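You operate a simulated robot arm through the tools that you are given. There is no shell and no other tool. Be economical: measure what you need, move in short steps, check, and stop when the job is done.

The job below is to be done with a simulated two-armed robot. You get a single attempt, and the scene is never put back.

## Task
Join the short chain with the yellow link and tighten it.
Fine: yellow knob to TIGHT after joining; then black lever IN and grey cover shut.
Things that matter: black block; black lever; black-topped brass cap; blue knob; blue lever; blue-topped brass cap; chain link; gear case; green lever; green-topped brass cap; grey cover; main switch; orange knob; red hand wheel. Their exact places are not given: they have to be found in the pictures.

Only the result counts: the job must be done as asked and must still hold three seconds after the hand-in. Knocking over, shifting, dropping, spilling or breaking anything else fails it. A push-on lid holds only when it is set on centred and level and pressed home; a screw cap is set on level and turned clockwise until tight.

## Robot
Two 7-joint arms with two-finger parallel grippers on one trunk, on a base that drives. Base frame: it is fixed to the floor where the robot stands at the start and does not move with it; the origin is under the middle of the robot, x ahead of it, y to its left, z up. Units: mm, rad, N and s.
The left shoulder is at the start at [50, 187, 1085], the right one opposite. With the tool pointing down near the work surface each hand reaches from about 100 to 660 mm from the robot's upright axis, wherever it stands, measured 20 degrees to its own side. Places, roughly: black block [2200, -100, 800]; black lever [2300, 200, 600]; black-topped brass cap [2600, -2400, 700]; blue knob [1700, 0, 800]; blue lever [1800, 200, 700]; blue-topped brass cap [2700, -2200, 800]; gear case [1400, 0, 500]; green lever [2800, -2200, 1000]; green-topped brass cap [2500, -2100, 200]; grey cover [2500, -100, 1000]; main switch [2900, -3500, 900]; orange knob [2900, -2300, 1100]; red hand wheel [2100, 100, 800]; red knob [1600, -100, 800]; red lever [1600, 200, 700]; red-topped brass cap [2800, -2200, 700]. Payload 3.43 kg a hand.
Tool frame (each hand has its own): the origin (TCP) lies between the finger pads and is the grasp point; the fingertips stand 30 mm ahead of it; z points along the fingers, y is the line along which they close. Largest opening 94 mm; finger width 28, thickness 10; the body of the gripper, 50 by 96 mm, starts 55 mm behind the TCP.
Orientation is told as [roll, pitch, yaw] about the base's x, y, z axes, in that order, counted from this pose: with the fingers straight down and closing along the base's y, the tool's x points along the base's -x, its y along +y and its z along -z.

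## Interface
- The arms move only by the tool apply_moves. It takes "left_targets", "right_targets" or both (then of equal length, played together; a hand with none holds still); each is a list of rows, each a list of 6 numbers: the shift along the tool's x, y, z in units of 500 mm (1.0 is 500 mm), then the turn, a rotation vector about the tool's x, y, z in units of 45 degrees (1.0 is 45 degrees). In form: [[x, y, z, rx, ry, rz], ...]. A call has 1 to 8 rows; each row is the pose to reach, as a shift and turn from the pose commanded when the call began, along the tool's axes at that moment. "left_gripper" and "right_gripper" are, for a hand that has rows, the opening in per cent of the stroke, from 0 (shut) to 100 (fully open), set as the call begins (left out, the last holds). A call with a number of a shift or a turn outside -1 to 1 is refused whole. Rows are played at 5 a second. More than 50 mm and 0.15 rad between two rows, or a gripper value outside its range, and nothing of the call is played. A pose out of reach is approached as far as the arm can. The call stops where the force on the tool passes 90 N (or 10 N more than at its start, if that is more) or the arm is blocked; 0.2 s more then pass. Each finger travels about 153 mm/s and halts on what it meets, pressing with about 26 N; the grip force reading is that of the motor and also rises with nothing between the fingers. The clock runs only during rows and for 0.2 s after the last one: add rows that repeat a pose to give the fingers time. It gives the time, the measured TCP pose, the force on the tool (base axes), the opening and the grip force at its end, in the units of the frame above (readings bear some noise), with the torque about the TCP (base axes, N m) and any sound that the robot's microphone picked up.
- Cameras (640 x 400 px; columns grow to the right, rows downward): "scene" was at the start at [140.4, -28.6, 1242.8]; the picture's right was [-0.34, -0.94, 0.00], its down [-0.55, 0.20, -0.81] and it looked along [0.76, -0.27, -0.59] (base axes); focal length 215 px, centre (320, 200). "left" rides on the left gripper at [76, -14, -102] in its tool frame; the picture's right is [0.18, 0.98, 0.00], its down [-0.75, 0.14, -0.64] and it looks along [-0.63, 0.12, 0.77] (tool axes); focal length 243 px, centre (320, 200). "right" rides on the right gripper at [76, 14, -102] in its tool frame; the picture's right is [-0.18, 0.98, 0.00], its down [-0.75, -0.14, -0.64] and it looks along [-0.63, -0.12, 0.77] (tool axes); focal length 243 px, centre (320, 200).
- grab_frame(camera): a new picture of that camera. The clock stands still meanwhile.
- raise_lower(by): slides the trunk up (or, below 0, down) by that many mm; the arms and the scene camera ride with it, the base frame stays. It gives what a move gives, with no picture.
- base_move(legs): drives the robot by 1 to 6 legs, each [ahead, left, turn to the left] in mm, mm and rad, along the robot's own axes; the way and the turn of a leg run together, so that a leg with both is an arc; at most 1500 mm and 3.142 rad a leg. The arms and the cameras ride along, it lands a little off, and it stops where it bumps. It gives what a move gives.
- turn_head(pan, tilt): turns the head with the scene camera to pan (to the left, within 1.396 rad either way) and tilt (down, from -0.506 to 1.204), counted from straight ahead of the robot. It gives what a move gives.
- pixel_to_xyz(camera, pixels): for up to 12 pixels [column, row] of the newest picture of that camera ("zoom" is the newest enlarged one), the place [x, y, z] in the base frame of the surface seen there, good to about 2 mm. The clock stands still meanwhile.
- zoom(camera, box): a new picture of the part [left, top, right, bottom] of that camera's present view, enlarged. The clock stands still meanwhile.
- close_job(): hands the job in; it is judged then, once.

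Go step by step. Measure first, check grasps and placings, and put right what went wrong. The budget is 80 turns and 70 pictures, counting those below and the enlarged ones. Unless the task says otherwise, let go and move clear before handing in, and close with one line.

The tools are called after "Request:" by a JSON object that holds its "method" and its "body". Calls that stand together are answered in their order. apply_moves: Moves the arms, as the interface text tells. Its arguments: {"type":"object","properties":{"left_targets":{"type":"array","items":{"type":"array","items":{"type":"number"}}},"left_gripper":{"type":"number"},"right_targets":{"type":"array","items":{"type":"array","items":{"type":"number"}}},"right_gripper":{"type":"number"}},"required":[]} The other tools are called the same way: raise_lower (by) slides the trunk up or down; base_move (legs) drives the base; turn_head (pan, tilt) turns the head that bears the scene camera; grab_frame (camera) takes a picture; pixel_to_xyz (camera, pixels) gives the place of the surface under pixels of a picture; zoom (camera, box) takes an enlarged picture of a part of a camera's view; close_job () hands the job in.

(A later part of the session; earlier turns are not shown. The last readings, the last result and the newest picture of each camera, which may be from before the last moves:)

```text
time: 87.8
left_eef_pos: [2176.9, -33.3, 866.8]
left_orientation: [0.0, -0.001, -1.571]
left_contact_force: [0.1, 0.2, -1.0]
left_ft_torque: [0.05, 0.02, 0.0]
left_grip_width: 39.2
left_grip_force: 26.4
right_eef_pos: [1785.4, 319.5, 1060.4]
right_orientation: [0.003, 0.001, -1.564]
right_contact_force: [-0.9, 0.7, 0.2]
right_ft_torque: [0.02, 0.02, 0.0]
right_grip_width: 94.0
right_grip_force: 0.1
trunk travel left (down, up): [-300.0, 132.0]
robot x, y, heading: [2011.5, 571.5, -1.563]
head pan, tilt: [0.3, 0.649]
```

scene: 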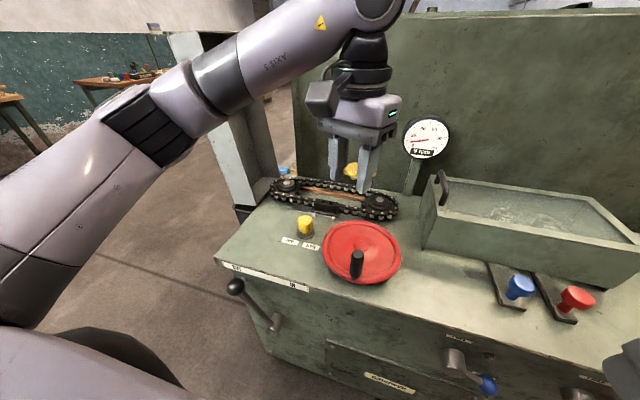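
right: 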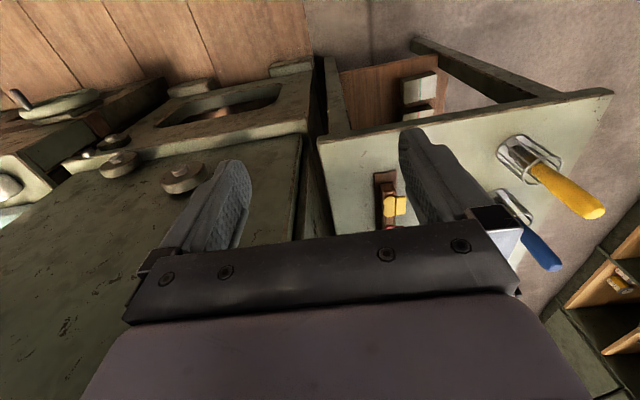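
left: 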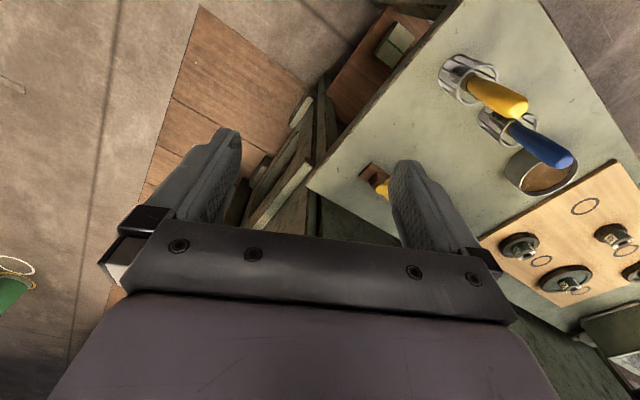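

No contact force at 866.8, so the pins appear to be entering. Continue down.

Request:
{"method": "apply_moves", "body": {"left_targets": [[0, 0, 0.004, 0, 0, 0], [0, 0, 0.008, 0, 0, 0], [0, 0, 0.012, 0, 0, 0], [0, 0, 0.016, 0, 0, 0], [0, 0, 0.018, 0, 0, 0]]}}

Request:
{"method": "zoom", "body": {"camera": "left", "box": [208, 80, 432, 220]}}

Request:
{"method": "zoom", "body": {"camera": "scene", "box": [284, 165, 380, 225]}}

```text
time: 89.0
left_eef_pos: [2177.5, -35.7, 861.4]
left_orientation: [-0.001, -0.004, -1.571]
left_contact_force: [2.9, 2.2, 8.7]
left_ft_torque: [-0.2, -0.13, 0.07]
left_grip_width: 39.5
left_grip_force: 26.1
right_eef_pos: [1784.2, 318.9, 1060.1]
right_orientation: [0.003, -0.001, -1.563]
right_contact_force: [0.4, 0.5, 0.2]
right_ft_torque: [-0.02, 0.0, -0.01]
right_grip_width: 93.8
right_grip_force: 0.1
trunk travel left (down, up): [-300.0, 132.0]
robot x, y, heading: [2015.6, 570.0, -1.563]
head pan, tilt: [0.3, 0.649]
```

```text
2.86 times, centred on (320, 150) of left
```

zoom: 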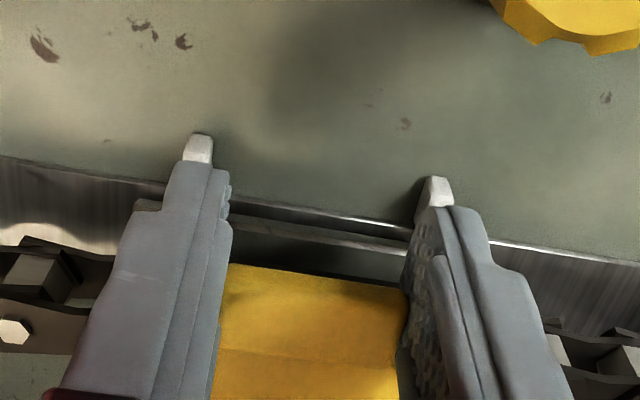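

```text
6.67 times, centred on (332, 195) of scene
```

zoom: 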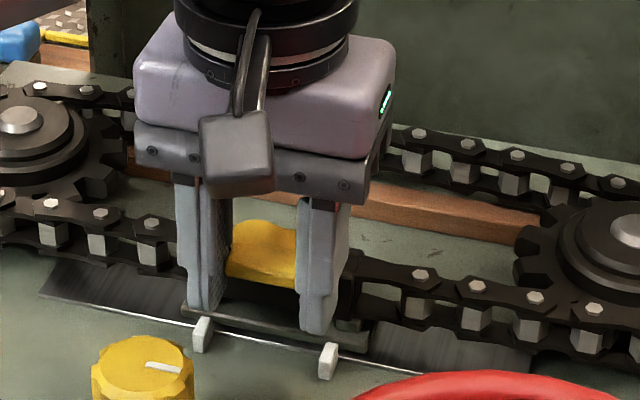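

Contact at z≈861, about the expected seat. I press a bit more to drive it home.

Request:
{"method": "apply_moves", "body": {"left_targets": [[0, 0, 0.006, 0, 0, 0], [0, 0, 0.012, 0, 0, 0], [0, 0, 0.016, 0, 0, 0]]}}

```text
time: 89.8
left_eef_pos: [2176.6, -34.4, 855.9]
left_orientation: [-0.002, -0.011, -1.57]
left_contact_force: [3.8, 1.6, 29.1]
left_ft_torque: [-0.57, 0.15, 0.04]
left_grip_width: 39.5
left_grip_force: 26.4
right_eef_pos: [1784.9, 320.5, 1061.5]
right_orientation: [0.001, -0.004, -1.564]
right_contact_force: [-0.5, -0.3, 0.0]
right_ft_torque: [0.01, 0.0, -0.03]
right_grip_width: 94.2
right_grip_force: 0.0
trunk travel left (down, up): [-300.0, 132.0]
robot x, y, heading: [2012.3, 572.4, -1.563]
head pan, tilt: [0.3, 0.649]
```

It gave 5 mm more at 29 N, so either the link went home or it slipped in the fingers. I release, lift and look.

Request:
{"method": "apply_moves", "body": {"left_targets": [[0, 0, 0.0, 0, 0, 0], [0, 0, 0.0, 0, 0, 0], [0, 0, -0.05, 0, 0, 0], [0, 0, -0.1, 0, 0, 0], [0, 0, -0.19, 0, 0, 0], [0, 0, -0.28, 0, 0, 0], [0, 0, -0.28, 0, 0, 0]], "left_gripper": 55}}

Request:
{"method": "zoom", "body": {"camera": "left", "box": [208, 40, 432, 180]}}

Request:
{"method": "pixel_to_xyz", "body": {"camera": "zoom", "pixels": [[320, 200], [320, 220], [320, 240], [280, 200], [280, 230], [350, 210], [350, 240], [260, 220], [370, 250], [320, 180]]}}

```text
time: 91.4
left_eef_pos: [2178.0, -35.8, 989.7]
left_orientation: [-0.001, -0.001, -1.573]
left_contact_force: [-0.4, 0.3, 1.4]
left_ft_torque: [0.0, -0.02, 0.0]
left_grip_width: 51.6
left_grip_force: 0.1
right_eef_pos: [1785.7, 318.8, 1060.3]
right_orientation: [0.001, -0.001, -1.565]
right_contact_force: [0.5, 0.4, 0.9]
right_ft_torque: [-0.03, -0.02, 0.03]
right_grip_width: 94.1
right_grip_force: 0.0
trunk travel left (down, up): [-300.0, 132.0]
robot x, y, heading: [2015.4, 569.4, -1.568]
head pan, tilt: [0.3, 0.649]
```

```text
2.86 times, centred on (320, 110) of left
```

zoom: 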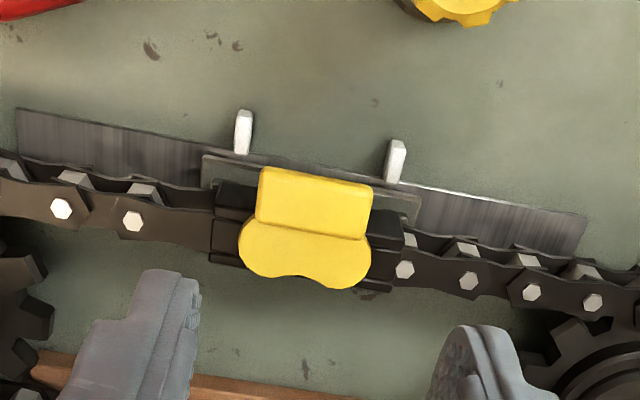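

```text
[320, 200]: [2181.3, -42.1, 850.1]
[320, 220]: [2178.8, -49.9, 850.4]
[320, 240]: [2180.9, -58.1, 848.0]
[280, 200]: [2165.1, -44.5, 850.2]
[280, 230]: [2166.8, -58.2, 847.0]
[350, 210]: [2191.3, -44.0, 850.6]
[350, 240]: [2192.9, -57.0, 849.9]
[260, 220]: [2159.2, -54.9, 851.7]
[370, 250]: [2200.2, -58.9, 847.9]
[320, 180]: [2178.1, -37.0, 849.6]
```

The link sits in the block: tab top 850, lobes 847.5 (block top 842), matching its seat on the rack. To be sure it's home I press on the lobes with closed fingers.

Request:
{"method": "apply_moves", "body": {"left_targets": [[-0.03, 0.002, 0.02, 0, 0, 0], [-0.06, 0.002, 0.09, 0, 0, 0], [-0.06, 0.002, 0.16, 0, 0, 0], [-0.06, 0.002, 0.212, 0, 0, 0], [-0.06, 0.002, 0.222, 0, 0, 0], [-0.06, 0.002, 0.23, 0, 0, 0], [-0.06, 0.002, 0.236, 0, 0, 0], [-0.06, 0.002, 0.24, 0, 0, 0]], "left_gripper": 0}}

```text
time: 93.2
left_eef_pos: [2178.0, -56.7, 881.3]
left_orientation: [0.0, -0.018, -1.573]
left_contact_force: [-3.1, 2.3, 45.6]
left_ft_torque: [0.12, 0.1, -0.08]
left_grip_width: 0.0
left_grip_force: 25.7
left hand out of reach, approached as far as the arm can: row 2, 3, 4, 5, 6, 7, 8
right_eef_pos: [1782.7, 322.7, 1061.2]
right_orientation: [0.003, -0.006, -1.565]
right_contact_force: [-0.4, 0.0, 0.1]
right_ft_torque: [0.01, -0.01, 0.02]
right_grip_width: 93.8
right_grip_force: 0.0
trunk travel left (down, up): [-300.0, 132.0]
robot x, y, heading: [2014.1, 571.6, -1.564]
head pan, tilt: [0.3, 0.649]
```

Pressed with 45 N, no further give. I lift and re-examine the link and the knob.

Request:
{"method": "apply_moves", "body": {"left_targets": [[0, 0, -0.05, 0, 0, 0], [0.05, 0, -0.13, 0, 0, 0], [0.13, 0.02, -0.18, 0, 0, 0], [0.2, 0.04, -0.2, 0, 0, 0], [0.23, 0.04, -0.22, 0, 0, 0], [0.23, 0.04, -0.22, 0, 0, 0]], "left_gripper": 70}}

Request:
{"method": "grab_frame", "body": {"camera": "left"}}

Request:
{"method": "zoom", "body": {"camera": "scene", "box": [272, 180, 368, 240]}}

Request:
{"method": "pixel_to_xyz", "body": {"camera": "zoom", "pixels": [[235, 265], [180, 270], [270, 275], [222, 340], [240, 285], [345, 180], [350, 150], [210, 240]]}}

```text
time: 94.6
left_eef_pos: [2185.5, -36.7, 939.7]
left_orientation: [-0.039, 0.045, -1.561]
left_contact_force: [-8.0, 3.2, 0.1]
left_ft_torque: [-0.22, -0.69, -0.02]
left_grip_width: 65.9
left_grip_force: 0.0
left hand out of reach, approached as far as the arm can: row 2, 3, 4, 5, 6
right_eef_pos: [1789.2, 319.5, 1061.9]
right_orientation: [-0.006, -0.002, -1.562]
right_contact_force: [2.5, -0.7, 0.0]
right_ft_torque: [0.01, 0.24, 0.02]
right_grip_width: 94.0
right_grip_force: 0.1
trunk travel left (down, up): [-300.0, 132.0]
robot x, y, heading: [2012.7, 571.5, -1.564]
head pan, tilt: [0.3, 0.649]
```

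```text
34 pictures are left
```

left: 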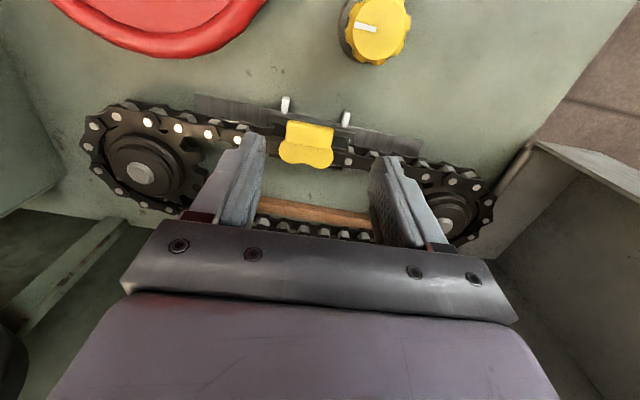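

```text
6.67 times, centred on (320, 210) of scene
```

zoom: 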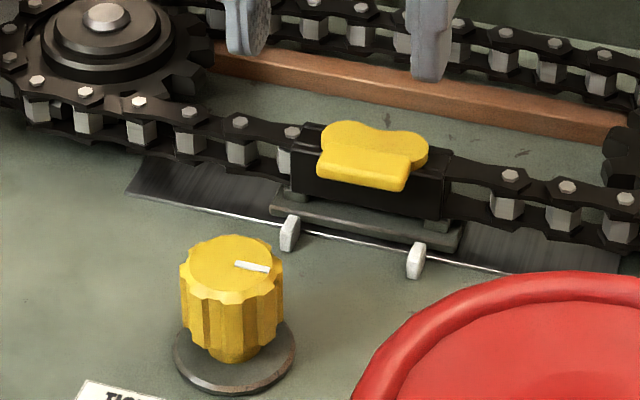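

```text
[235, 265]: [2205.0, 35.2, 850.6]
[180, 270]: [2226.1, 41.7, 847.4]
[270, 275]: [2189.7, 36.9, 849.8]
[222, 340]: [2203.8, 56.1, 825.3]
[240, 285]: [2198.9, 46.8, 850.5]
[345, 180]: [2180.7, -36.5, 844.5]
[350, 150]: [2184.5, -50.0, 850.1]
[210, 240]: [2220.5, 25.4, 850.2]
```

The link sits squarely in the block. The arm reports odd reach trouble, so I send a small upward move to see its state.

Request:
{"method": "apply_moves", "body": {"left_targets": [[0, 0, 0, 0, 0, 0], [0, 0, -0.05, 0, 0, 0], [0, 0, -0.1, 0, 0, 0], [0, 0, -0.1, 0, 0, 0]]}}

```text
time: 95.6
left_eef_pos: [2181.5, -38.4, 990.4]
left_orientation: [-0.032, 0.041, -1.579]
left_contact_force: [0.9, 0.9, 0.4]
left_ft_torque: [-0.02, 0.0, -0.01]
left_grip_width: 66.0
left_grip_force: 0.1
right_eef_pos: [1784.2, 319.2, 1061.7]
right_orientation: [0.002, 0.0, -1.565]
right_contact_force: [0.4, 0.5, -0.1]
right_ft_torque: [0.0, 0.01, 0.0]
right_grip_width: 94.0
right_grip_force: 0.0
trunk travel left (down, up): [-300.0, 132.0]
robot x, y, heading: [2011.5, 569.5, -1.563]
head pan, tilt: [0.3, 0.649]
```

Recovered. Now I go above the yellow knob at about (2205,40), straightening the hand.

Request:
{"method": "apply_moves", "body": {"left_targets": [[0.05, 0.016, 0, -0.02, 0.015, 0], [0.1, 0.032, 0, -0.04, 0.03, 0], [0.156, 0.048, 0, -0.052, 0.041, 0], [0.156, 0.048, 0, -0.052, 0.041, 0]]}}

Request:
{"method": "zoom", "body": {"camera": "left", "box": [208, 40, 432, 180]}}

Request:
{"method": "pixel_to_xyz", "body": {"camera": "zoom", "pixels": [[320, 200], [280, 200], [360, 200], [320, 240], [320, 180], [300, 220], [340, 220]]}}

```text
time: 96.6
left_eef_pos: [2205.9, 39.7, 990.8]
left_orientation: [0.011, 0.076, -1.577]
left_contact_force: [0.7, 0.7, 0.4]
left_ft_torque: [-0.03, -0.01, -0.01]
left_grip_width: 65.7
left_grip_force: 0.1
right_eef_pos: [1784.0, 317.9, 1060.4]
right_orientation: [0.002, 0.0, -1.563]
right_contact_force: [0.8, -0.6, 0.6]
right_ft_torque: [0.02, 0.03, -0.04]
right_grip_width: 94.1
right_grip_force: 0.1
trunk travel left (down, up): [-300.0, 132.0]
robot x, y, heading: [2013.7, 570.3, -1.566]
head pan, tilt: [0.3, 0.649]
```

```text
2.86 times, centred on (320, 110) of left
```

zoom: 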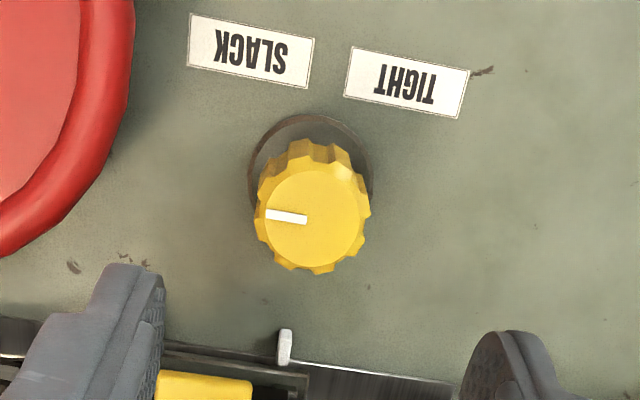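

```text
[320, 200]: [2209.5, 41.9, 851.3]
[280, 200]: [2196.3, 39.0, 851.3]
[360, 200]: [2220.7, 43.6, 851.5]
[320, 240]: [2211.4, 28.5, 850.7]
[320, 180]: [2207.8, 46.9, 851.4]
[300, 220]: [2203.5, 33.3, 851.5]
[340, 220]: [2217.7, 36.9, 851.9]
```

Knob centre ≈(2208,36.5,851), pointer towards −x (SLACK). I straighten the hand, then pre-rotate 45° and come down over the knob.

Request:
{"method": "apply_moves", "body": {"left_targets": [[-0.003, 0.002, 0.02, 0.007, -0.05, 0], [-0.0064, 0.0042, 0.04, 0.014, -0.097, 0], [-0.0064, 0.0042, 0.04, 0.014, -0.097, 0]], "left_gripper": 60}}

Request:
{"method": "apply_moves", "body": {"left_targets": [[0, 0, 0, 0, 0, -0.17], [0, 0, 0, 0, 0, -0.34], [0, 0, 0, 0, 0, -0.51], [0, 0, 0, 0, 0, -0.68], [0, 0, 0, 0, 0, -0.85], [0, 0, 0.05, 0, 0, -1.0], [0, 0, 0.1, 0, 0, -1.0], [0, 0, 0.1, 0, 0, -1.0]]}}

Request:
{"method": "zoom", "body": {"camera": "left", "box": [176, 40, 464, 220]}}

```text
time: 97.4
left_eef_pos: [2209.3, 37.8, 970.6]
left_orientation: [-0.001, -0.004, -1.578]
left_contact_force: [-0.8, 0.1, -0.5]
left_ft_torque: [0.0, -0.01, -0.01]
left_grip_width: 56.7
left_grip_force: 0.1
right_eef_pos: [1785.0, 317.9, 1061.6]
right_orientation: [0.002, 0.0, -1.562]
right_contact_force: [-0.2, -0.9, 0.4]
right_ft_torque: [0.01, 0.0, -0.02]
right_grip_width: 93.9
right_grip_force: 0.1
trunk travel left (down, up): [-300.0, 132.0]
robot x, y, heading: [2011.4, 570.8, -1.566]
head pan, tilt: [0.3, 0.649]
```

```text
time: 99.2
left_eef_pos: [2210.2, 36.9, 920.0]
left_orientation: [-0.003, -0.001, -0.793]
left_contact_force: [-0.8, -0.1, -0.7]
left_ft_torque: [0.03, 0.02, -0.03]
left_grip_width: 56.3
left_grip_force: 0.0
right_eef_pos: [1785.6, 318.5, 1060.4]
right_orientation: [0.001, 0.001, -1.563]
right_contact_force: [-1.0, -0.1, 0.3]
right_ft_torque: [0.01, 0.0, 0.03]
right_grip_width: 93.8
right_grip_force: 0.0
trunk travel left (down, up): [-300.0, 132.0]
robot x, y, heading: [2016.4, 571.6, -1.567]
head pan, tilt: [0.3, 0.649]
```

```text
2.22 times, centred on (320, 130) of left
```

zoom: 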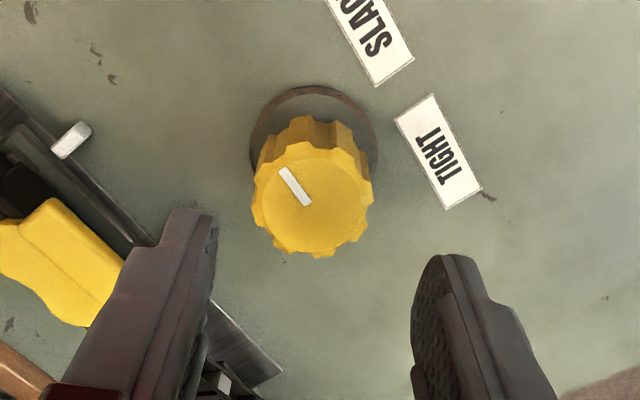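

Centred between the fingers. Descend to z≈858 and grip the knob.

Request:
{"method": "apply_moves", "body": {"left_targets": [[0, 0, 0.06, 0, 0, 0], [0, 0, 0.1, 0, 0, 0], [0, 0, 0.124, 0, 0, 0], [0, 0, 0.124, 0, 0, 0]]}}

Request:
{"method": "apply_moves", "body": {"left_targets": [[0, 0, 0, 0, 0, 0], [0, 0, 0, 0, 0, 0]], "left_gripper": 0}}

Request:
{"method": "apply_moves", "body": {"left_targets": [[0, 0, 0, 0, 0, 0.15], [0, 0, 0, 0, 0, 0.3], [0, 0, 0, 0, 0, 0.45]]}}

Request:
{"method": "zoom", "body": {"camera": "left", "box": [176, 40, 464, 220]}}

```text
time: 100.2
left_eef_pos: [2208.5, 36.3, 859.8]
left_orientation: [-0.003, -0.003, -0.792]
left_contact_force: [0.4, 0.0, 0.0]
left_ft_torque: [-0.02, 0.03, 0.01]
left_grip_width: 56.3
left_grip_force: 0.0
right_eef_pos: [1784.8, 318.6, 1060.8]
right_orientation: [0.003, 0.0, -1.566]
right_contact_force: [0.6, 0.0, -1.4]
right_ft_torque: [-0.01, 0.01, 0.01]
right_grip_width: 94.1
right_grip_force: 0.1
trunk travel left (down, up): [-300.0, 132.0]
robot x, y, heading: [2013.1, 576.2, -1.565]
head pan, tilt: [0.3, 0.649]
```

```text
time: 100.8
left_eef_pos: [2205.9, 35.2, 859.2]
left_orientation: [-0.005, -0.002, -0.794]
left_contact_force: [-7.4, -13.3, -3.8]
left_ft_torque: [-0.25, -0.48, 0.03]
left_grip_width: 41.4
left_grip_force: 45.0
right_eef_pos: [1785.1, 317.7, 1059.5]
right_orientation: [0.001, 0.002, -1.564]
right_contact_force: [0.2, -0.7, 0.2]
right_ft_torque: [0.01, -0.05, 0.0]
right_grip_width: 94.2
right_grip_force: 0.0
trunk travel left (down, up): [-300.0, 132.0]
robot x, y, heading: [2013.7, 571.8, -1.566]
head pan, tilt: [0.3, 0.649]
```

```text
time: 101.6
left_eef_pos: [2207.0, 36.5, 857.7]
left_orientation: [-0.002, -0.003, -1.147]
left_contact_force: [-11.6, -13.9, 0.9]
left_ft_torque: [0.43, -0.19, 0.91]
left_grip_width: 41.9
left_grip_force: 44.2
right_eef_pos: [1784.6, 318.3, 1059.8]
right_orientation: [0.002, 0.003, -1.565]
right_contact_force: [0.3, 0.3, -0.1]
right_ft_torque: [-0.03, 0.03, -0.04]
right_grip_width: 94.2
right_grip_force: 0.1
trunk travel left (down, up): [-300.0, 132.0]
robot x, y, heading: [2009.7, 573.7, -1.561]
head pan, tilt: [0.3, 0.649]
```

```text
2.22 times, centred on (320, 130) of left
```

zoom: 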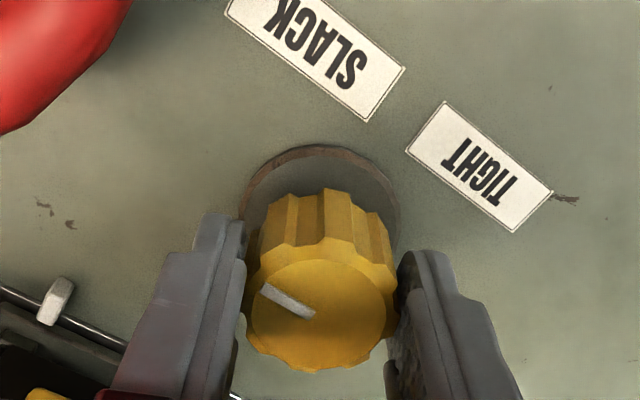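

The pointer moved with the labels, i.e. the knob resisted (0.9 N m) and slipped clockwise, so it is at that stop. I try anticlockwise.

Request:
{"method": "apply_moves", "body": {"left_targets": [[0, 0, 0, 0, 0, -0.17], [0, 0, 0, 0, 0, -0.34], [0, 0, 0, 0, 0, -0.51], [0, 0, 0, 0, 0, -0.68], [0, 0, 0, 0, 0, -0.85], [0, 0, 0, 0, 0, -1.0]]}}

Request:
{"method": "zoom", "body": {"camera": "left", "box": [176, 40, 464, 220]}}

```text
time: 103.0
left_eef_pos: [2206.1, 35.0, 858.0]
left_orientation: [-0.007, 0.0, -0.36]
left_contact_force: [-19.5, -17.9, 2.1]
left_ft_torque: [-0.06, -1.07, -0.05]
left_grip_width: 41.4
left_grip_force: 45.4
right_eef_pos: [1783.6, 317.0, 1058.7]
right_orientation: [0.004, 0.001, -1.563]
right_contact_force: [-0.6, 0.1, 0.5]
right_ft_torque: [0.02, 0.01, 0.01]
right_grip_width: 93.8
right_grip_force: 0.1
trunk travel left (down, up): [-300.0, 132.0]
robot x, y, heading: [2013.1, 568.8, -1.563]
head pan, tilt: [0.3, 0.649]
```

```text
2.22 times, centred on (320, 130) of left
```

zoom: 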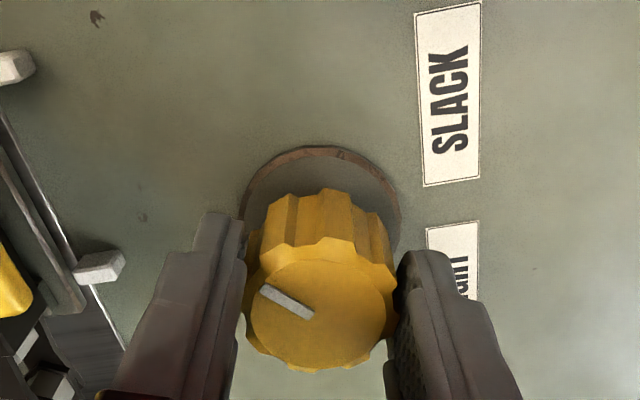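

The knob now follows the hand anticlockwise freely. Continue turning.

Request:
{"method": "apply_moves", "body": {"left_targets": [[0, 0, 0, 0, 0, -0.17], [0, 0, 0, 0, 0, -0.34], [0, 0, 0, 0, 0, -0.51], [0, 0, 0, 0, 0, -0.68], [0, 0, 0, 0, 0, -0.85], [0, 0, 0, 0, 0, -1.0]]}}

```text
time: 104.4
left_eef_pos: [2205.7, 33.4, 858.6]
left_orientation: [-0.007, 0.011, 0.428]
left_contact_force: [-19.8, -27.6, 1.4]
left_ft_torque: [0.43, -0.1, -0.02]
left_grip_width: 41.5
left_grip_force: 44.4
right_eef_pos: [1782.3, 316.7, 1059.4]
right_orientation: [0.004, 0.002, -1.562]
right_contact_force: [-0.3, 0.0, 0.1]
right_ft_torque: [0.0, 0.02, 0.02]
right_grip_width: 93.7
right_grip_force: 0.1
trunk travel left (down, up): [-300.0, 132.0]
robot x, y, heading: [2016.0, 573.1, -1.562]
head pan, tilt: [0.3, 0.649]
```

Still free (85° so far). Continue another 45° if the wrist allows.

Request:
{"method": "apply_moves", "body": {"left_targets": [[0, 0, 0, 0, 0, -0.17], [0, 0, 0, 0, 0, -0.34], [0, 0, 0, 0, 0, -0.51], [0, 0, 0, 0, 0, -0.68], [0, 0, 0, 0, 0, -0.85], [0, 0, 0, 0, 0, -1.0]]}}

Request:
{"method": "zoom", "body": {"camera": "left", "box": [176, 40, 464, 220]}}

```text
time: 105.8
left_eef_pos: [2208.1, 33.3, 858.7]
left_orientation: [0.001, 0.013, 1.212]
left_contact_force: [-10.9, -27.4, 5.1]
left_ft_torque: [-1.3, -0.45, -0.01]
left_grip_width: 41.6
left_grip_force: 45.1
right_eef_pos: [1782.9, 316.3, 1059.8]
right_orientation: [0.002, 0.001, -1.564]
right_contact_force: [-0.2, -0.2, -0.2]
right_ft_torque: [0.0, 0.01, 0.0]
right_grip_width: 93.7
right_grip_force: 0.0
trunk travel left (down, up): [-300.0, 132.0]
robot x, y, heading: [2012.5, 570.6, -1.565]
head pan, tilt: [0.3, 0.649]
```

```text
2.22 times, centred on (320, 130) of left
```

zoom: 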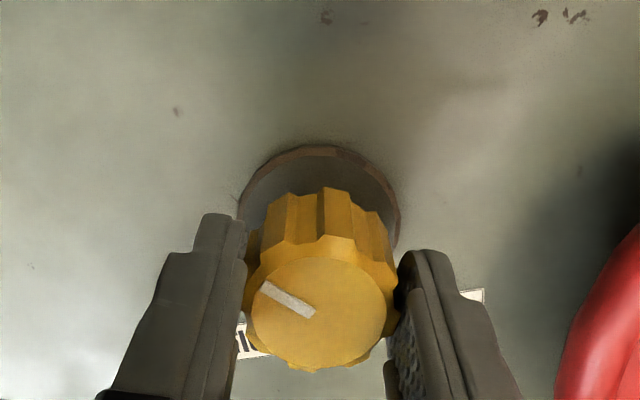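

Knob now ~130° round and still free. Another 45°.

Request:
{"method": "apply_moves", "body": {"left_targets": [[0, 0, 0, 0, 0, -0.17], [0, 0, 0, 0, 0, -0.34], [0, 0, 0, 0, 0, -0.51], [0, 0, 0, 0, 0, -0.68], [0, 0, 0, 0, 0, -0.85], [0, 0, 0, 0, 0, -1.0]]}}

```text
time: 107.2
left_eef_pos: [2207.5, 32.8, 858.3]
left_orientation: [0.007, 0.009, 1.999]
left_contact_force: [-7.1, -29.3, 4.3]
left_ft_torque: [-1.12, -1.0, 0.06]
left_grip_width: 41.5
left_grip_force: 45.0
right_eef_pos: [1784.1, 317.5, 1060.0]
right_orientation: [0.001, 0.001, -1.564]
right_contact_force: [1.2, 0.2, 0.2]
right_ft_torque: [-0.01, 0.01, -0.02]
right_grip_width: 93.9
right_grip_force: 0.0
trunk travel left (down, up): [-300.0, 132.0]
robot x, y, heading: [2011.2, 572.2, -1.565]
head pan, tilt: [0.3, 0.649]
```

Still no stop. I check the pointer with the scene camera.

Request:
{"method": "zoom", "body": {"camera": "scene", "box": [256, 170, 384, 250]}}

Request:
{"method": "zoom", "body": {"camera": "left", "box": [176, 40, 464, 220]}}

```text
5.00 times, centred on (320, 210) of scene
```

zoom: 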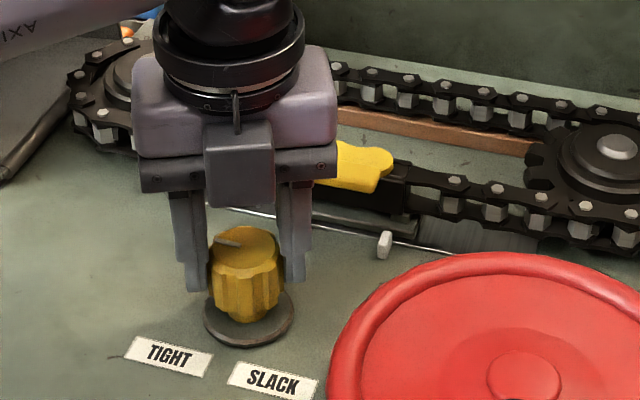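

```text
2.22 times, centred on (320, 130) of left
```

zoom: 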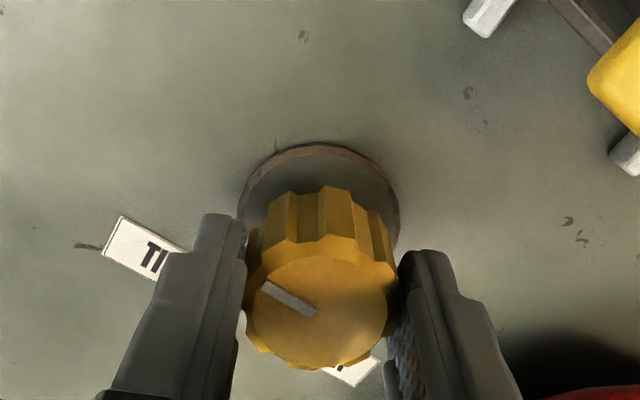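

The pointer now faces +x, mirrored to SLACK. I nudge further to find the stop.

Request:
{"method": "apply_moves", "body": {"left_targets": [[0, 0, 0, 0, 0, -0.1], [0, 0, 0, 0, 0, -0.2], [0, 0, 0, 0, 0, -0.25]]}}

Request:
{"method": "zoom", "body": {"camera": "left", "box": [176, 40, 464, 220]}}

```text
time: 108.0
left_eef_pos: [2206.0, 36.9, 857.8]
left_orientation: [0.006, 0.001, 2.19]
left_contact_force: [-9.1, -15.5, 4.3]
left_ft_torque: [-0.89, -0.87, -0.81]
left_grip_width: 41.3
left_grip_force: 44.8
right_eef_pos: [1784.1, 318.3, 1060.4]
right_orientation: [0.001, 0.0, -1.564]
right_contact_force: [-0.4, -1.0, -0.3]
right_ft_torque: [0.01, -0.02, 0.01]
right_grip_width: 94.1
right_grip_force: 0.1
trunk travel left (down, up): [-300.0, 132.0]
robot x, y, heading: [2011.1, 573.0, -1.564]
head pan, tilt: [0.3, 0.649]
```

```text
2.22 times, centred on (320, 130) of left
```

zoom: 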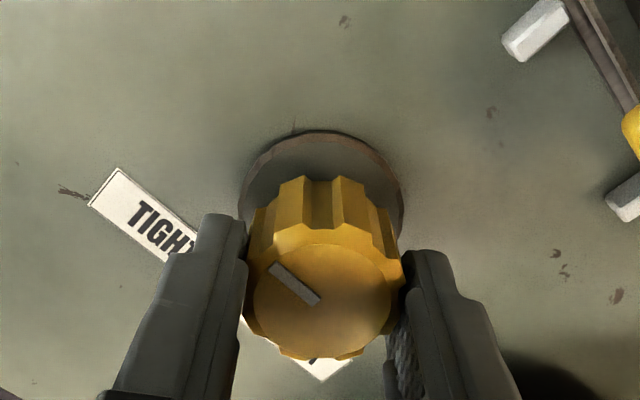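

The stop is reached (−0.8 N m): knob at TIGHT. I release and lift, then unwind the wrist while checking.

Request:
{"method": "apply_moves", "body": {"left_targets": [[0, 0, 0, 0, 0, 0], [0, 0, 0, 0, 0, 0], [0, 0, -0.06, 0, 0, 0], [0, 0, -0.14, 0, 0, 0], [0, 0, -0.22, 0, 0, 0], [0, 0, -0.22, 0, 0, 0]], "left_gripper": 62}}

Request:
{"method": "apply_moves", "body": {"left_targets": [[0, 0, 0, 0, 0, 0.17], [0, 0, 0, 0, 0, 0.34], [0, 0, 0, 0, 0, 0.51], [0, 0, 0, 0, 0, 0.68], [0, 0, 0, 0, 0, 0.85], [0, 0, 0, 0, 0, 1.0]]}}

Request:
{"method": "apply_moves", "body": {"left_targets": [[0, 0, 0, 0, 0, 0.17], [0, 0, 0, 0, 0, 0.34], [0, 0, 0, 0, 0, 0.51], [0, 0, 0, 0, 0, 0.68], [0, 0, 0, 0, 0, 0.85], [0, 0, 0, 0, 0, 1.0]]}}

Request:
{"method": "apply_moves", "body": {"left_targets": [[0, 0, 0, 0, 0, 0.17], [0, 0, 0, 0, 0, 0.34], [0, 0, 0, 0, 0, 0.51], [0, 0, 0, 0, 0, 0.68], [0, 0, 0, 0, 0, 0.85], [0, 0, 0, 0, 0, 1.0]]}}

Request:
{"method": "apply_moves", "body": {"left_targets": [[0, 0, 0, 0, 0, 0.17], [0, 0, 0, 0, 0, 0.34], [0, 0, 0, 0, 0, 0.51], [0, 0, 0, 0, 0, 0.68], [0, 0, 0, 0, 0, 0.85], [0, 0, 0, 0, 0, 1.0]]}}

Request:
{"method": "zoom", "body": {"camera": "left", "box": [144, 0, 496, 220]}}

Request:
{"method": "zoom", "body": {"camera": "scene", "box": [256, 170, 384, 250]}}

```text
time: 109.4
left_eef_pos: [2208.9, 37.3, 967.5]
left_orientation: [0.005, 0.002, 2.192]
left_contact_force: [0.3, 0.6, 0.4]
left_ft_torque: [-0.02, 0.0, 0.0]
left_grip_width: 58.2
left_grip_force: 0.1
right_eef_pos: [1784.5, 318.6, 1061.0]
right_orientation: [0.0, 0.001, -1.563]
right_contact_force: [0.3, -0.1, 0.3]
right_ft_torque: [0.0, 0.03, 0.01]
right_grip_width: 94.1
right_grip_force: 0.0
trunk travel left (down, up): [-300.0, 132.0]
robot x, y, heading: [2015.4, 575.3, -1.566]
head pan, tilt: [0.3, 0.649]
```

```text
time: 110.8
left_eef_pos: [2208.3, 37.5, 968.9]
left_orientation: [0.002, 0.004, 1.405]
left_contact_force: [0.7, -0.3, 0.3]
left_ft_torque: [-0.02, 0.0, -0.02]
left_grip_width: 58.4
left_grip_force: 0.1
right_eef_pos: [1784.3, 318.7, 1060.2]
right_orientation: [0.003, 0.001, -1.565]
right_contact_force: [-0.5, -0.4, -0.1]
right_ft_torque: [0.02, 0.01, 0.0]
right_grip_width: 94.0
right_grip_force: 0.0
trunk travel left (down, up): [-300.0, 132.0]
robot x, y, heading: [2013.9, 571.4, -1.562]
head pan, tilt: [0.3, 0.649]
```

```text
time: 112.2
left_eef_pos: [2208.0, 37.6, 969.7]
left_orientation: [-0.002, 0.004, 0.62]
left_contact_force: [0.6, 0.0, -0.5]
left_ft_torque: [0.01, -0.01, 0.02]
left_grip_width: 58.3
left_grip_force: 0.0
right_eef_pos: [1784.7, 319.2, 1060.8]
right_orientation: [0.002, 0.0, -1.563]
right_contact_force: [-0.1, -0.7, 0.0]
right_ft_torque: [0.02, 0.0, 0.01]
right_grip_width: 94.2
right_grip_force: 0.1
trunk travel left (down, up): [-300.0, 132.0]
robot x, y, heading: [2012.5, 572.2, -1.564]
head pan, tilt: [0.3, 0.649]
```

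```text
time: 113.6
left_eef_pos: [2208.8, 38.1, 968.0]
left_orientation: [-0.003, 0.001, -0.166]
left_contact_force: [-0.5, 0.5, -0.2]
left_ft_torque: [0.04, -0.01, 0.03]
left_grip_width: 58.1
left_grip_force: 0.0
right_eef_pos: [1784.4, 318.2, 1061.8]
right_orientation: [0.001, 0.0, -1.564]
right_contact_force: [-0.6, -0.1, 1.2]
right_ft_torque: [0.03, -0.02, -0.02]
right_grip_width: 93.9
right_grip_force: 0.1
trunk travel left (down, up): [-300.0, 132.0]
robot x, y, heading: [2011.5, 574.0, -1.565]
head pan, tilt: [0.3, 0.649]
```

```text
time: 115.0
left_eef_pos: [2208.4, 38.1, 968.8]
left_orientation: [-0.003, -0.003, -0.95]
left_contact_force: [0.1, -0.2, -0.5]
left_ft_torque: [0.01, -0.01, 0.01]
left_grip_width: 58.2
left_grip_force: 0.1
right_eef_pos: [1785.2, 317.6, 1060.7]
right_orientation: [0.001, -0.002, -1.565]
right_contact_force: [-0.4, 0.5, -0.1]
right_ft_torque: [0.0, 0.0, -0.02]
right_grip_width: 94.1
right_grip_force: 0.1
trunk travel left (down, up): [-300.0, 132.0]
robot x, y, heading: [2012.8, 574.3, -1.566]
head pan, tilt: [0.3, 0.649]
```

```text
1.82 times, centred on (320, 110) of left
```

zoom: 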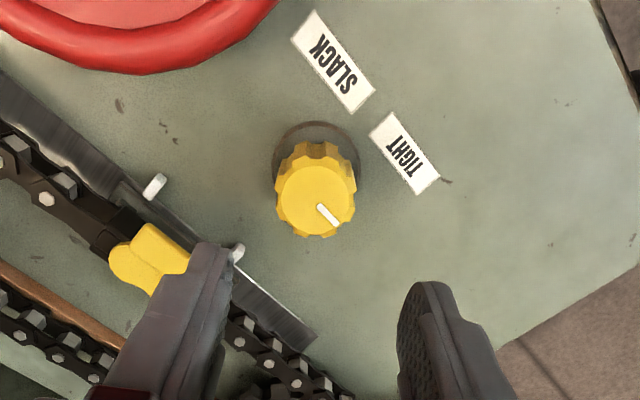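

```text
5.00 times, centred on (320, 210) of scene
```

zoom: 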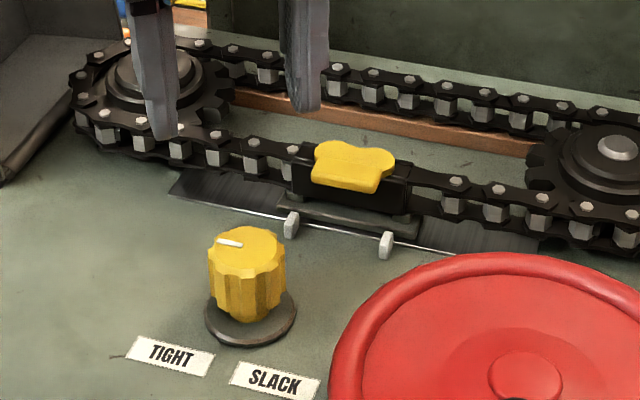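

Knob is at TIGHT, link in place. Next the black lever: I retract the hand to y≈210, then shift the base 190 mm left and view the lever.

Request:
{"method": "apply_moves", "body": {"left_targets": [[0.055, 0.04, -0.02, 0, 0, 0.16], [0.11, 0.08, -0.04, 0, 0, 0.32], [0.165, 0.12, -0.06, 0, 0, 0.48], [0.22, 0.158, -0.08, 0, 0, 0.64], [0.276, 0.198, -0.1, 0, 0, 0.79], [0.276, 0.198, -0.1, 0, 0, 0.79]], "left_gripper": 70}}

Request:
{"method": "base_move", "body": {"legs": [[0, 220, 0]]}}

Request:
{"method": "turn_head", "body": {"pan": 0.3, "tilt": 0.85}}

Request:
{"method": "grab_frame", "body": {"camera": "scene"}}

```text
time: 116.4
left_eef_pos: [2210.1, 207.9, 1018.1]
left_orientation: [-0.001, -0.005, -1.572]
left_contact_force: [-0.6, 0.1, -0.9]
left_ft_torque: [0.01, 0.02, 0.01]
left_grip_width: 65.9
left_grip_force: 0.1
right_eef_pos: [1785.1, 318.2, 1060.1]
right_orientation: [0.002, -0.001, -1.564]
right_contact_force: [-0.4, -0.5, 0.0]
right_ft_torque: [-0.01, 0.0, 0.01]
right_grip_width: 94.3
right_grip_force: 0.1
trunk travel left (down, up): [-300.0, 132.0]
robot x, y, heading: [2014.1, 570.9, -1.561]
head pan, tilt: [0.3, 0.649]
```

```text
time: 118.9
left_eef_pos: [2428.7, 210.0, 1017.7]
left_orientation: [-0.003, -0.003, -1.569]
left_contact_force: [0.7, -0.6, -0.2]
left_ft_torque: [-0.02, 0.05, 0.0]
left_grip_width: 65.7
left_grip_force: 0.1
right_eef_pos: [2002.5, 319.3, 1061.2]
right_orientation: [0.001, 0.001, -1.564]
right_contact_force: [0.9, 0.2, 0.0]
right_ft_torque: [0.05, 0.02, 0.01]
right_grip_width: 94.0
right_grip_force: 0.1
trunk travel left (down, up): [-300.0, 132.0]
robot x, y, heading: [2230.5, 571.7, -1.563]
head pan, tilt: [0.3, 0.649]
```

```text
time: 119.7
left_eef_pos: [2427.3, 208.8, 1017.2]
left_orientation: [-0.002, -0.004, -1.57]
left_contact_force: [0.4, 0.4, 0.2]
left_ft_torque: [0.0, -0.02, -0.03]
left_grip_width: 65.7
left_grip_force: 0.0
right_eef_pos: [2002.2, 319.4, 1061.1]
right_orientation: [0.002, 0.001, -1.564]
right_contact_force: [-0.6, -0.9, -0.9]
right_ft_torque: [-0.03, 0.02, 0.02]
right_grip_width: 94.0
right_grip_force: 0.0
trunk travel left (down, up): [-300.0, 132.0]
robot x, y, heading: [2230.0, 574.3, -1.567]
head pan, tilt: [0.3, 0.85]
```

```text
22 pictures are left
```

scene: 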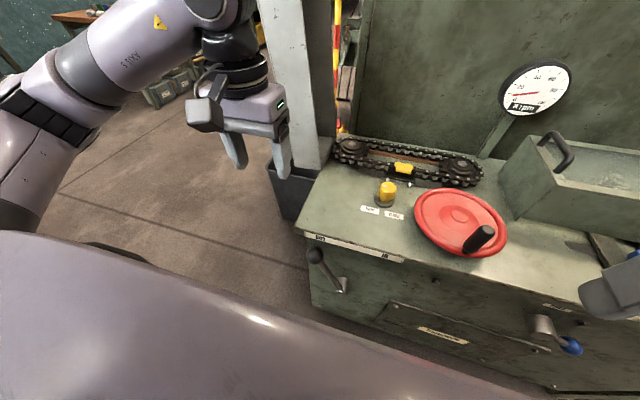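

The ball is at (314,256). I measure it, the panel and the labels' positions.

Request:
{"method": "pixel_to_xyz", "body": {"camera": "scene", "pixels": [[313, 254], [315, 259], [308, 256], [326, 273], [342, 287], [370, 290], [318, 280], [380, 262], [321, 238], [386, 256], [345, 280], [350, 265]]}}

Request:
{"method": "zoom", "body": {"camera": "scene", "box": [290, 225, 418, 305]}}

```text
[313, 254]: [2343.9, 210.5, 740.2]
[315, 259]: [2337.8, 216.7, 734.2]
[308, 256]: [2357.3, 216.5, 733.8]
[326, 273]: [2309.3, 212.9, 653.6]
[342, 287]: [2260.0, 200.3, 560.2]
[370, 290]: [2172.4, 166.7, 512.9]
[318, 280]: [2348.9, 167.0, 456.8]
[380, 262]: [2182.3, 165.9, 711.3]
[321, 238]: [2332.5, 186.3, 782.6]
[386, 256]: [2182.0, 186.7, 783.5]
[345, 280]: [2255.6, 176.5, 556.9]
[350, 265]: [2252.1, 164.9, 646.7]
```

```text
5.00 times, centred on (354, 265) of scene
```

zoom: 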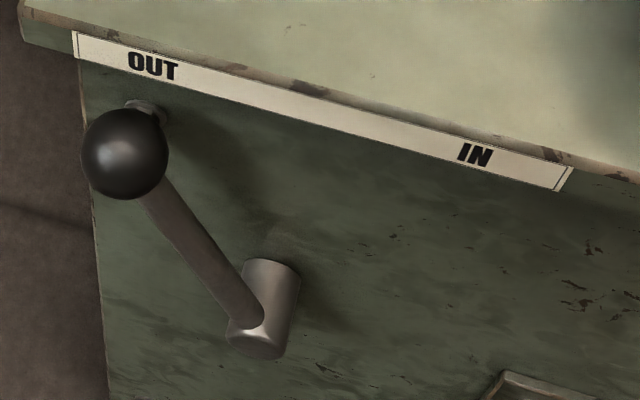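

Ball centre ≈(2345,203,719), radius ~24; pivot (2256,557); panel y 166, slab front y 187. I lower the hand beside it with a 15° outward tilt at y=235, open 75 mm.

Request:
{"method": "apply_moves", "body": {"left_targets": [[0.02, -0.06, 0.05, 0, -0.1, 0], [0.04, -0.12, 0.1, 0, -0.2, 0], [0.052, -0.165, 0.17, 0, -0.333, 0], [0.052, -0.165, 0.26, 0, -0.333, 0], [0.052, -0.165, 0.35, 0, -0.333, 0], [0.052, -0.165, 0.44, 0, -0.333, 0], [0.052, -0.165, 0.52, 0, -0.333, 0], [0.052, -0.165, 0.562, 0, -0.333, 0]], "left_gripper": 80}}

Request:
{"method": "zoom", "body": {"camera": "scene", "box": [240, 190, 432, 310]}}

```text
time: 121.5
left_eef_pos: [2343.9, 233.3, 736.2]
left_orientation: [0.0, -0.265, -1.569]
left_contact_force: [-0.1, -0.9, 1.0]
left_ft_torque: [0.01, 0.01, -0.02]
left_grip_width: 75.1
left_grip_force: 0.1
right_eef_pos: [2002.2, 320.3, 1061.5]
right_orientation: [0.003, 0.001, -1.564]
right_contact_force: [-0.4, -0.5, 0.3]
right_ft_torque: [-0.02, 0.02, -0.02]
right_grip_width: 93.7
right_grip_force: 0.0
trunk travel left (down, up): [-300.0, 132.0]
robot x, y, heading: [2231.4, 573.5, -1.563]
head pan, tilt: [0.3, 0.85]
```

```text
3.33 times, centred on (336, 250) of scene
```

zoom: 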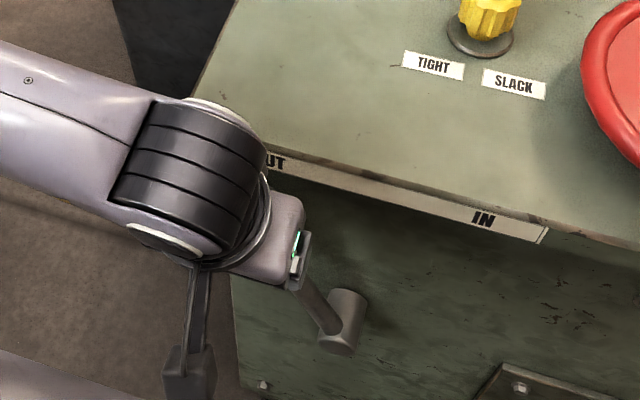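

Move in over the ball and narrow the fingers to a loose cage.

Request:
{"method": "apply_moves", "body": {"left_targets": [[-0.022, 0, 0.006, 0, 0, 0], [-0.0444, 0, 0.012, 0, 0, 0], [-0.0444, 0, 0.012, 0, 0, 0]]}}

Request:
{"method": "apply_moves", "body": {"left_targets": [[0, 0, 0, 0, 0, 0], [0, 0, 0, 0, 0, 0]], "left_gripper": 45}}

```text
time: 122.2
left_eef_pos: [2343.2, 210.3, 737.3]
left_orientation: [-0.001, -0.265, -1.568]
left_contact_force: [0.6, 0.1, 0.5]
left_ft_torque: [0.01, -0.01, -0.01]
left_grip_width: 75.3
left_grip_force: 0.1
right_eef_pos: [2003.0, 320.4, 1059.4]
right_orientation: [0.001, 0.001, -1.564]
right_contact_force: [0.3, -1.1, 0.0]
right_ft_torque: [0.0, 0.01, -0.02]
right_grip_width: 94.0
right_grip_force: 0.0
trunk travel left (down, up): [-300.0, 132.0]
robot x, y, heading: [2231.7, 574.5, -1.562]
head pan, tilt: [0.3, 0.85]
```

```text
time: 122.8
left_eef_pos: [2345.0, 209.7, 736.1]
left_orientation: [0.0, -0.267, -1.57]
left_contact_force: [3.9, -0.1, 4.0]
left_ft_torque: [0.2, -0.34, 0.06]
left_grip_width: 45.5
left_grip_force: 45.1
right_eef_pos: [2000.5, 320.0, 1060.8]
right_orientation: [-0.001, 0.0, -1.565]
right_contact_force: [0.7, -0.2, -0.2]
right_ft_torque: [-0.03, 0.01, 0.01]
right_grip_width: 94.0
right_grip_force: 0.0
trunk travel left (down, up): [-300.0, 132.0]
robot x, y, heading: [2230.7, 575.0, -1.56]
head pan, tilt: [0.3, 0.85]
```

The ball is gripped (45.5 mm). I swing it along its arc towards IN.

Request:
{"method": "apply_moves", "body": {"left_targets": [[-0.0049, -0.0396, -0.0181, 0, 0, 0], [-0.0087, -0.0824, -0.032, 0, 0, 0], [-0.0111, -0.1268, -0.0407, 0, 0, 0], [-0.012, -0.1782, -0.0442, 0, 0, 0], [-0.0111, -0.2296, -0.0407, 0, 0, 0], [-0.0087, -0.274, -0.032, 0, 0, 0], [-0.0049, -0.3168, -0.0181, 0, 0, 0], [-0.0006, -0.352, -0.0023, 0, 0, 0]]}}

Request:
{"method": "zoom", "body": {"camera": "scene", "box": [240, 190, 432, 310]}}

```text
time: 124.7
left_eef_pos: [2174.9, 210.1, 742.6]
left_orientation: [0.011, -0.271, -1.566]
left_contact_force: [40.6, 16.0, 36.0]
left_ft_torque: [-0.03, -1.17, 0.55]
left_grip_width: 45.8
left_grip_force: 45.0
right_eef_pos: [2005.5, 321.7, 1064.0]
right_orientation: [-0.001, -0.004, -1.563]
right_contact_force: [-0.5, -0.6, -0.2]
right_ft_torque: [0.01, 0.0, -0.02]
right_grip_width: 94.3
right_grip_force: 0.0
trunk travel left (down, up): [-300.0, 132.0]
robot x, y, heading: [2231.6, 576.5, -1.561]
head pan, tilt: [0.3, 0.85]
```

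```text
3.33 times, centred on (336, 250) of scene
```

zoom: 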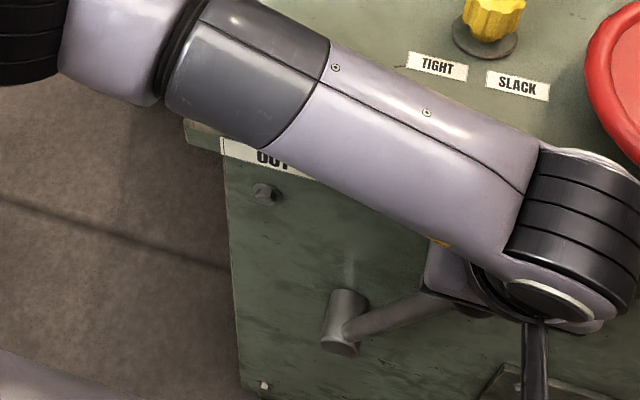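

The lever hit its stop (+40 N) at x≈2175: IN. I open, back out, and raise the hand.

Request:
{"method": "apply_moves", "body": {"left_targets": [[0.0, 0, 0.0, 0, 0, 0], [0, 0, 0, 0, 0, 0], [0.03, 0, -0.008, 0, 0, 0], [0.07, 0, -0.019, 0, 0, 0], [0.106, 0, -0.03, 0, 0, 0], [0.1, 0, -0.11, 0, 0, 0], [0.08, 0, -0.2, 0, 0, 0], [0.06, 0, -0.29, 0, 0, 0]], "left_gripper": 85}}

Request:
{"method": "apply_moves", "body": {"left_targets": [[-0.02, 0, -0.08, 0, 0.1, 0], [-0.04, 0, -0.16, 0, 0.2, 0], [-0.07, 0, -0.24, 0, 0.333, 0], [-0.09, 0, -0.33, 0, 0.333, 0], [-0.11, 0.05, -0.39, 0, 0.333, 0]], "left_gripper": 0}}

Request:
{"method": "zoom", "body": {"camera": "scene", "box": [240, 120, 496, 280]}}

```text
time: 126.5
left_eef_pos: [2169.1, 277.9, 870.2]
left_orientation: [0.001, -0.266, -1.57]
left_contact_force: [-0.1, -0.4, -0.2]
left_ft_torque: [-0.02, -0.01, 0.01]
left_grip_width: 80.2
left_grip_force: 0.0
right_eef_pos: [2003.3, 319.9, 1060.5]
right_orientation: [0.003, 0.0, -1.564]
right_contact_force: [-0.2, 0.7, -0.1]
right_ft_torque: [-0.01, 0.01, 0.02]
right_grip_width: 93.8
right_grip_force: 0.0
trunk travel left (down, up): [-300.0, 132.0]
robot x, y, heading: [2231.3, 574.3, -1.566]
head pan, tilt: [0.3, 0.85]
```

```text
time: 127.7
left_eef_pos: [2194.4, 275.7, 1073.3]
left_orientation: [-0.001, -0.002, -1.569]
left_contact_force: [-0.5, 0.1, 0.4]
left_ft_torque: [-0.02, 0.0, -0.02]
left_grip_width: 0.0
left_grip_force: 26.0
right_eef_pos: [2003.1, 319.6, 1060.4]
right_orientation: [-0.001, 0.0, -1.563]
right_contact_force: [-0.5, 0.0, 1.1]
right_ft_torque: [0.0, -0.03, -0.01]
right_grip_width: 93.9
right_grip_force: 0.1
trunk travel left (down, up): [-300.0, 132.0]
robot x, y, heading: [2233.3, 572.2, -1.567]
head pan, tilt: [0.3, 0.85]
```

```text
2.50 times, centred on (368, 200) of scene
```

zoom: 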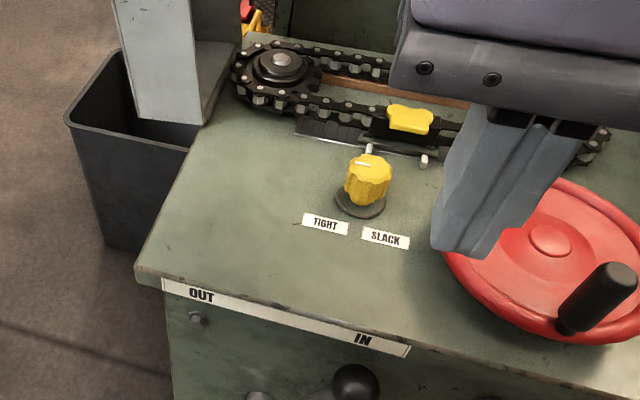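

Lever is at IN, knob at TIGHT. For the cover I tilt the closed left hand 45° forward and swing it out past the cover's right (+x) side, staying in front at y≈155.

Request:
{"method": "apply_moves", "body": {"left_targets": [[-0.03, 0.085, 0, 0, -0.125, 0], [-0.06, 0.17, 0, 0, -0.25, 0], [-0.09, 0.255, 0, 0, -0.375, 0], [-0.12, 0.34, 0, 0, -0.5, 0], [-0.15, 0.425, 0, 0, -0.625, 0], [-0.18, 0.51, 0, 0, -0.75, 0], [-0.21, 0.595, 0, 0, -0.875, 0], [-0.24, 0.68, 0, 0, -1.0, 0]], "left_gripper": 0}}

Request:
{"method": "turn_head", "body": {"pan": 0.4, "tilt": 0.6}}

Request:
{"method": "grab_frame", "body": {"camera": "scene"}}

```text
time: 129.4
left_eef_pos: [2532.7, 156.8, 1073.5]
left_orientation: [0.0, -0.794, -1.571]
left_contact_force: [-0.3, -0.4, 0.9]
left_ft_torque: [-0.02, 0.01, -0.01]
left_grip_width: 0.0
left_grip_force: 26.2
right_eef_pos: [2002.7, 319.5, 1060.9]
right_orientation: [0.0, 0.0, -1.564]
right_contact_force: [0.7, -0.6, -0.8]
right_ft_torque: [0.01, 0.0, 0.01]
right_grip_width: 94.0
right_grip_force: 0.2
trunk travel left (down, up): [-300.0, 132.0]
robot x, y, heading: [2230.9, 570.0, -1.563]
head pan, tilt: [0.3, 0.85]
```

```text
time: 130.2
left_eef_pos: [2532.0, 156.6, 1072.4]
left_orientation: [-0.002, -0.789, -1.568]
left_contact_force: [-0.3, 0.0, 1.1]
left_ft_torque: [0.01, 0.01, 0.0]
left_grip_width: 0.1
left_grip_force: 26.0
right_eef_pos: [2002.3, 319.4, 1060.4]
right_orientation: [0.002, 0.001, -1.564]
right_contact_force: [1.2, -0.4, -0.4]
right_ft_torque: [0.02, -0.01, -0.02]
right_grip_width: 93.9
right_grip_force: 0.0
trunk travel left (down, up): [-300.0, 132.0]
robot x, y, heading: [2232.5, 573.3, -1.56]
head pan, tilt: [0.4, 0.6]
```

```text
17 pictures are left
```

scene: 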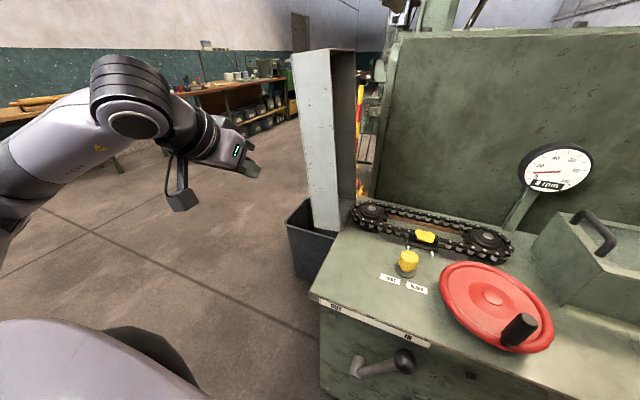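

Clear view of the cover. I measure its corners once more.

Request:
{"method": "pixel_to_xyz", "body": {"camera": "scene", "pixels": [[296, 56], [328, 54], [300, 100], [332, 110], [313, 225], [336, 222], [350, 60], [345, 200], [351, 195]]}}

```text
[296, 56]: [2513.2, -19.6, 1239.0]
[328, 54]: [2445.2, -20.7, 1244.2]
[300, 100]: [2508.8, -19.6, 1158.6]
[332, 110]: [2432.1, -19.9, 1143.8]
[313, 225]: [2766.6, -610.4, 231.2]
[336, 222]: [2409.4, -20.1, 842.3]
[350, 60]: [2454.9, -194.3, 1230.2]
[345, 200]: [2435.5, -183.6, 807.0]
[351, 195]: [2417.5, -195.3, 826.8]
```

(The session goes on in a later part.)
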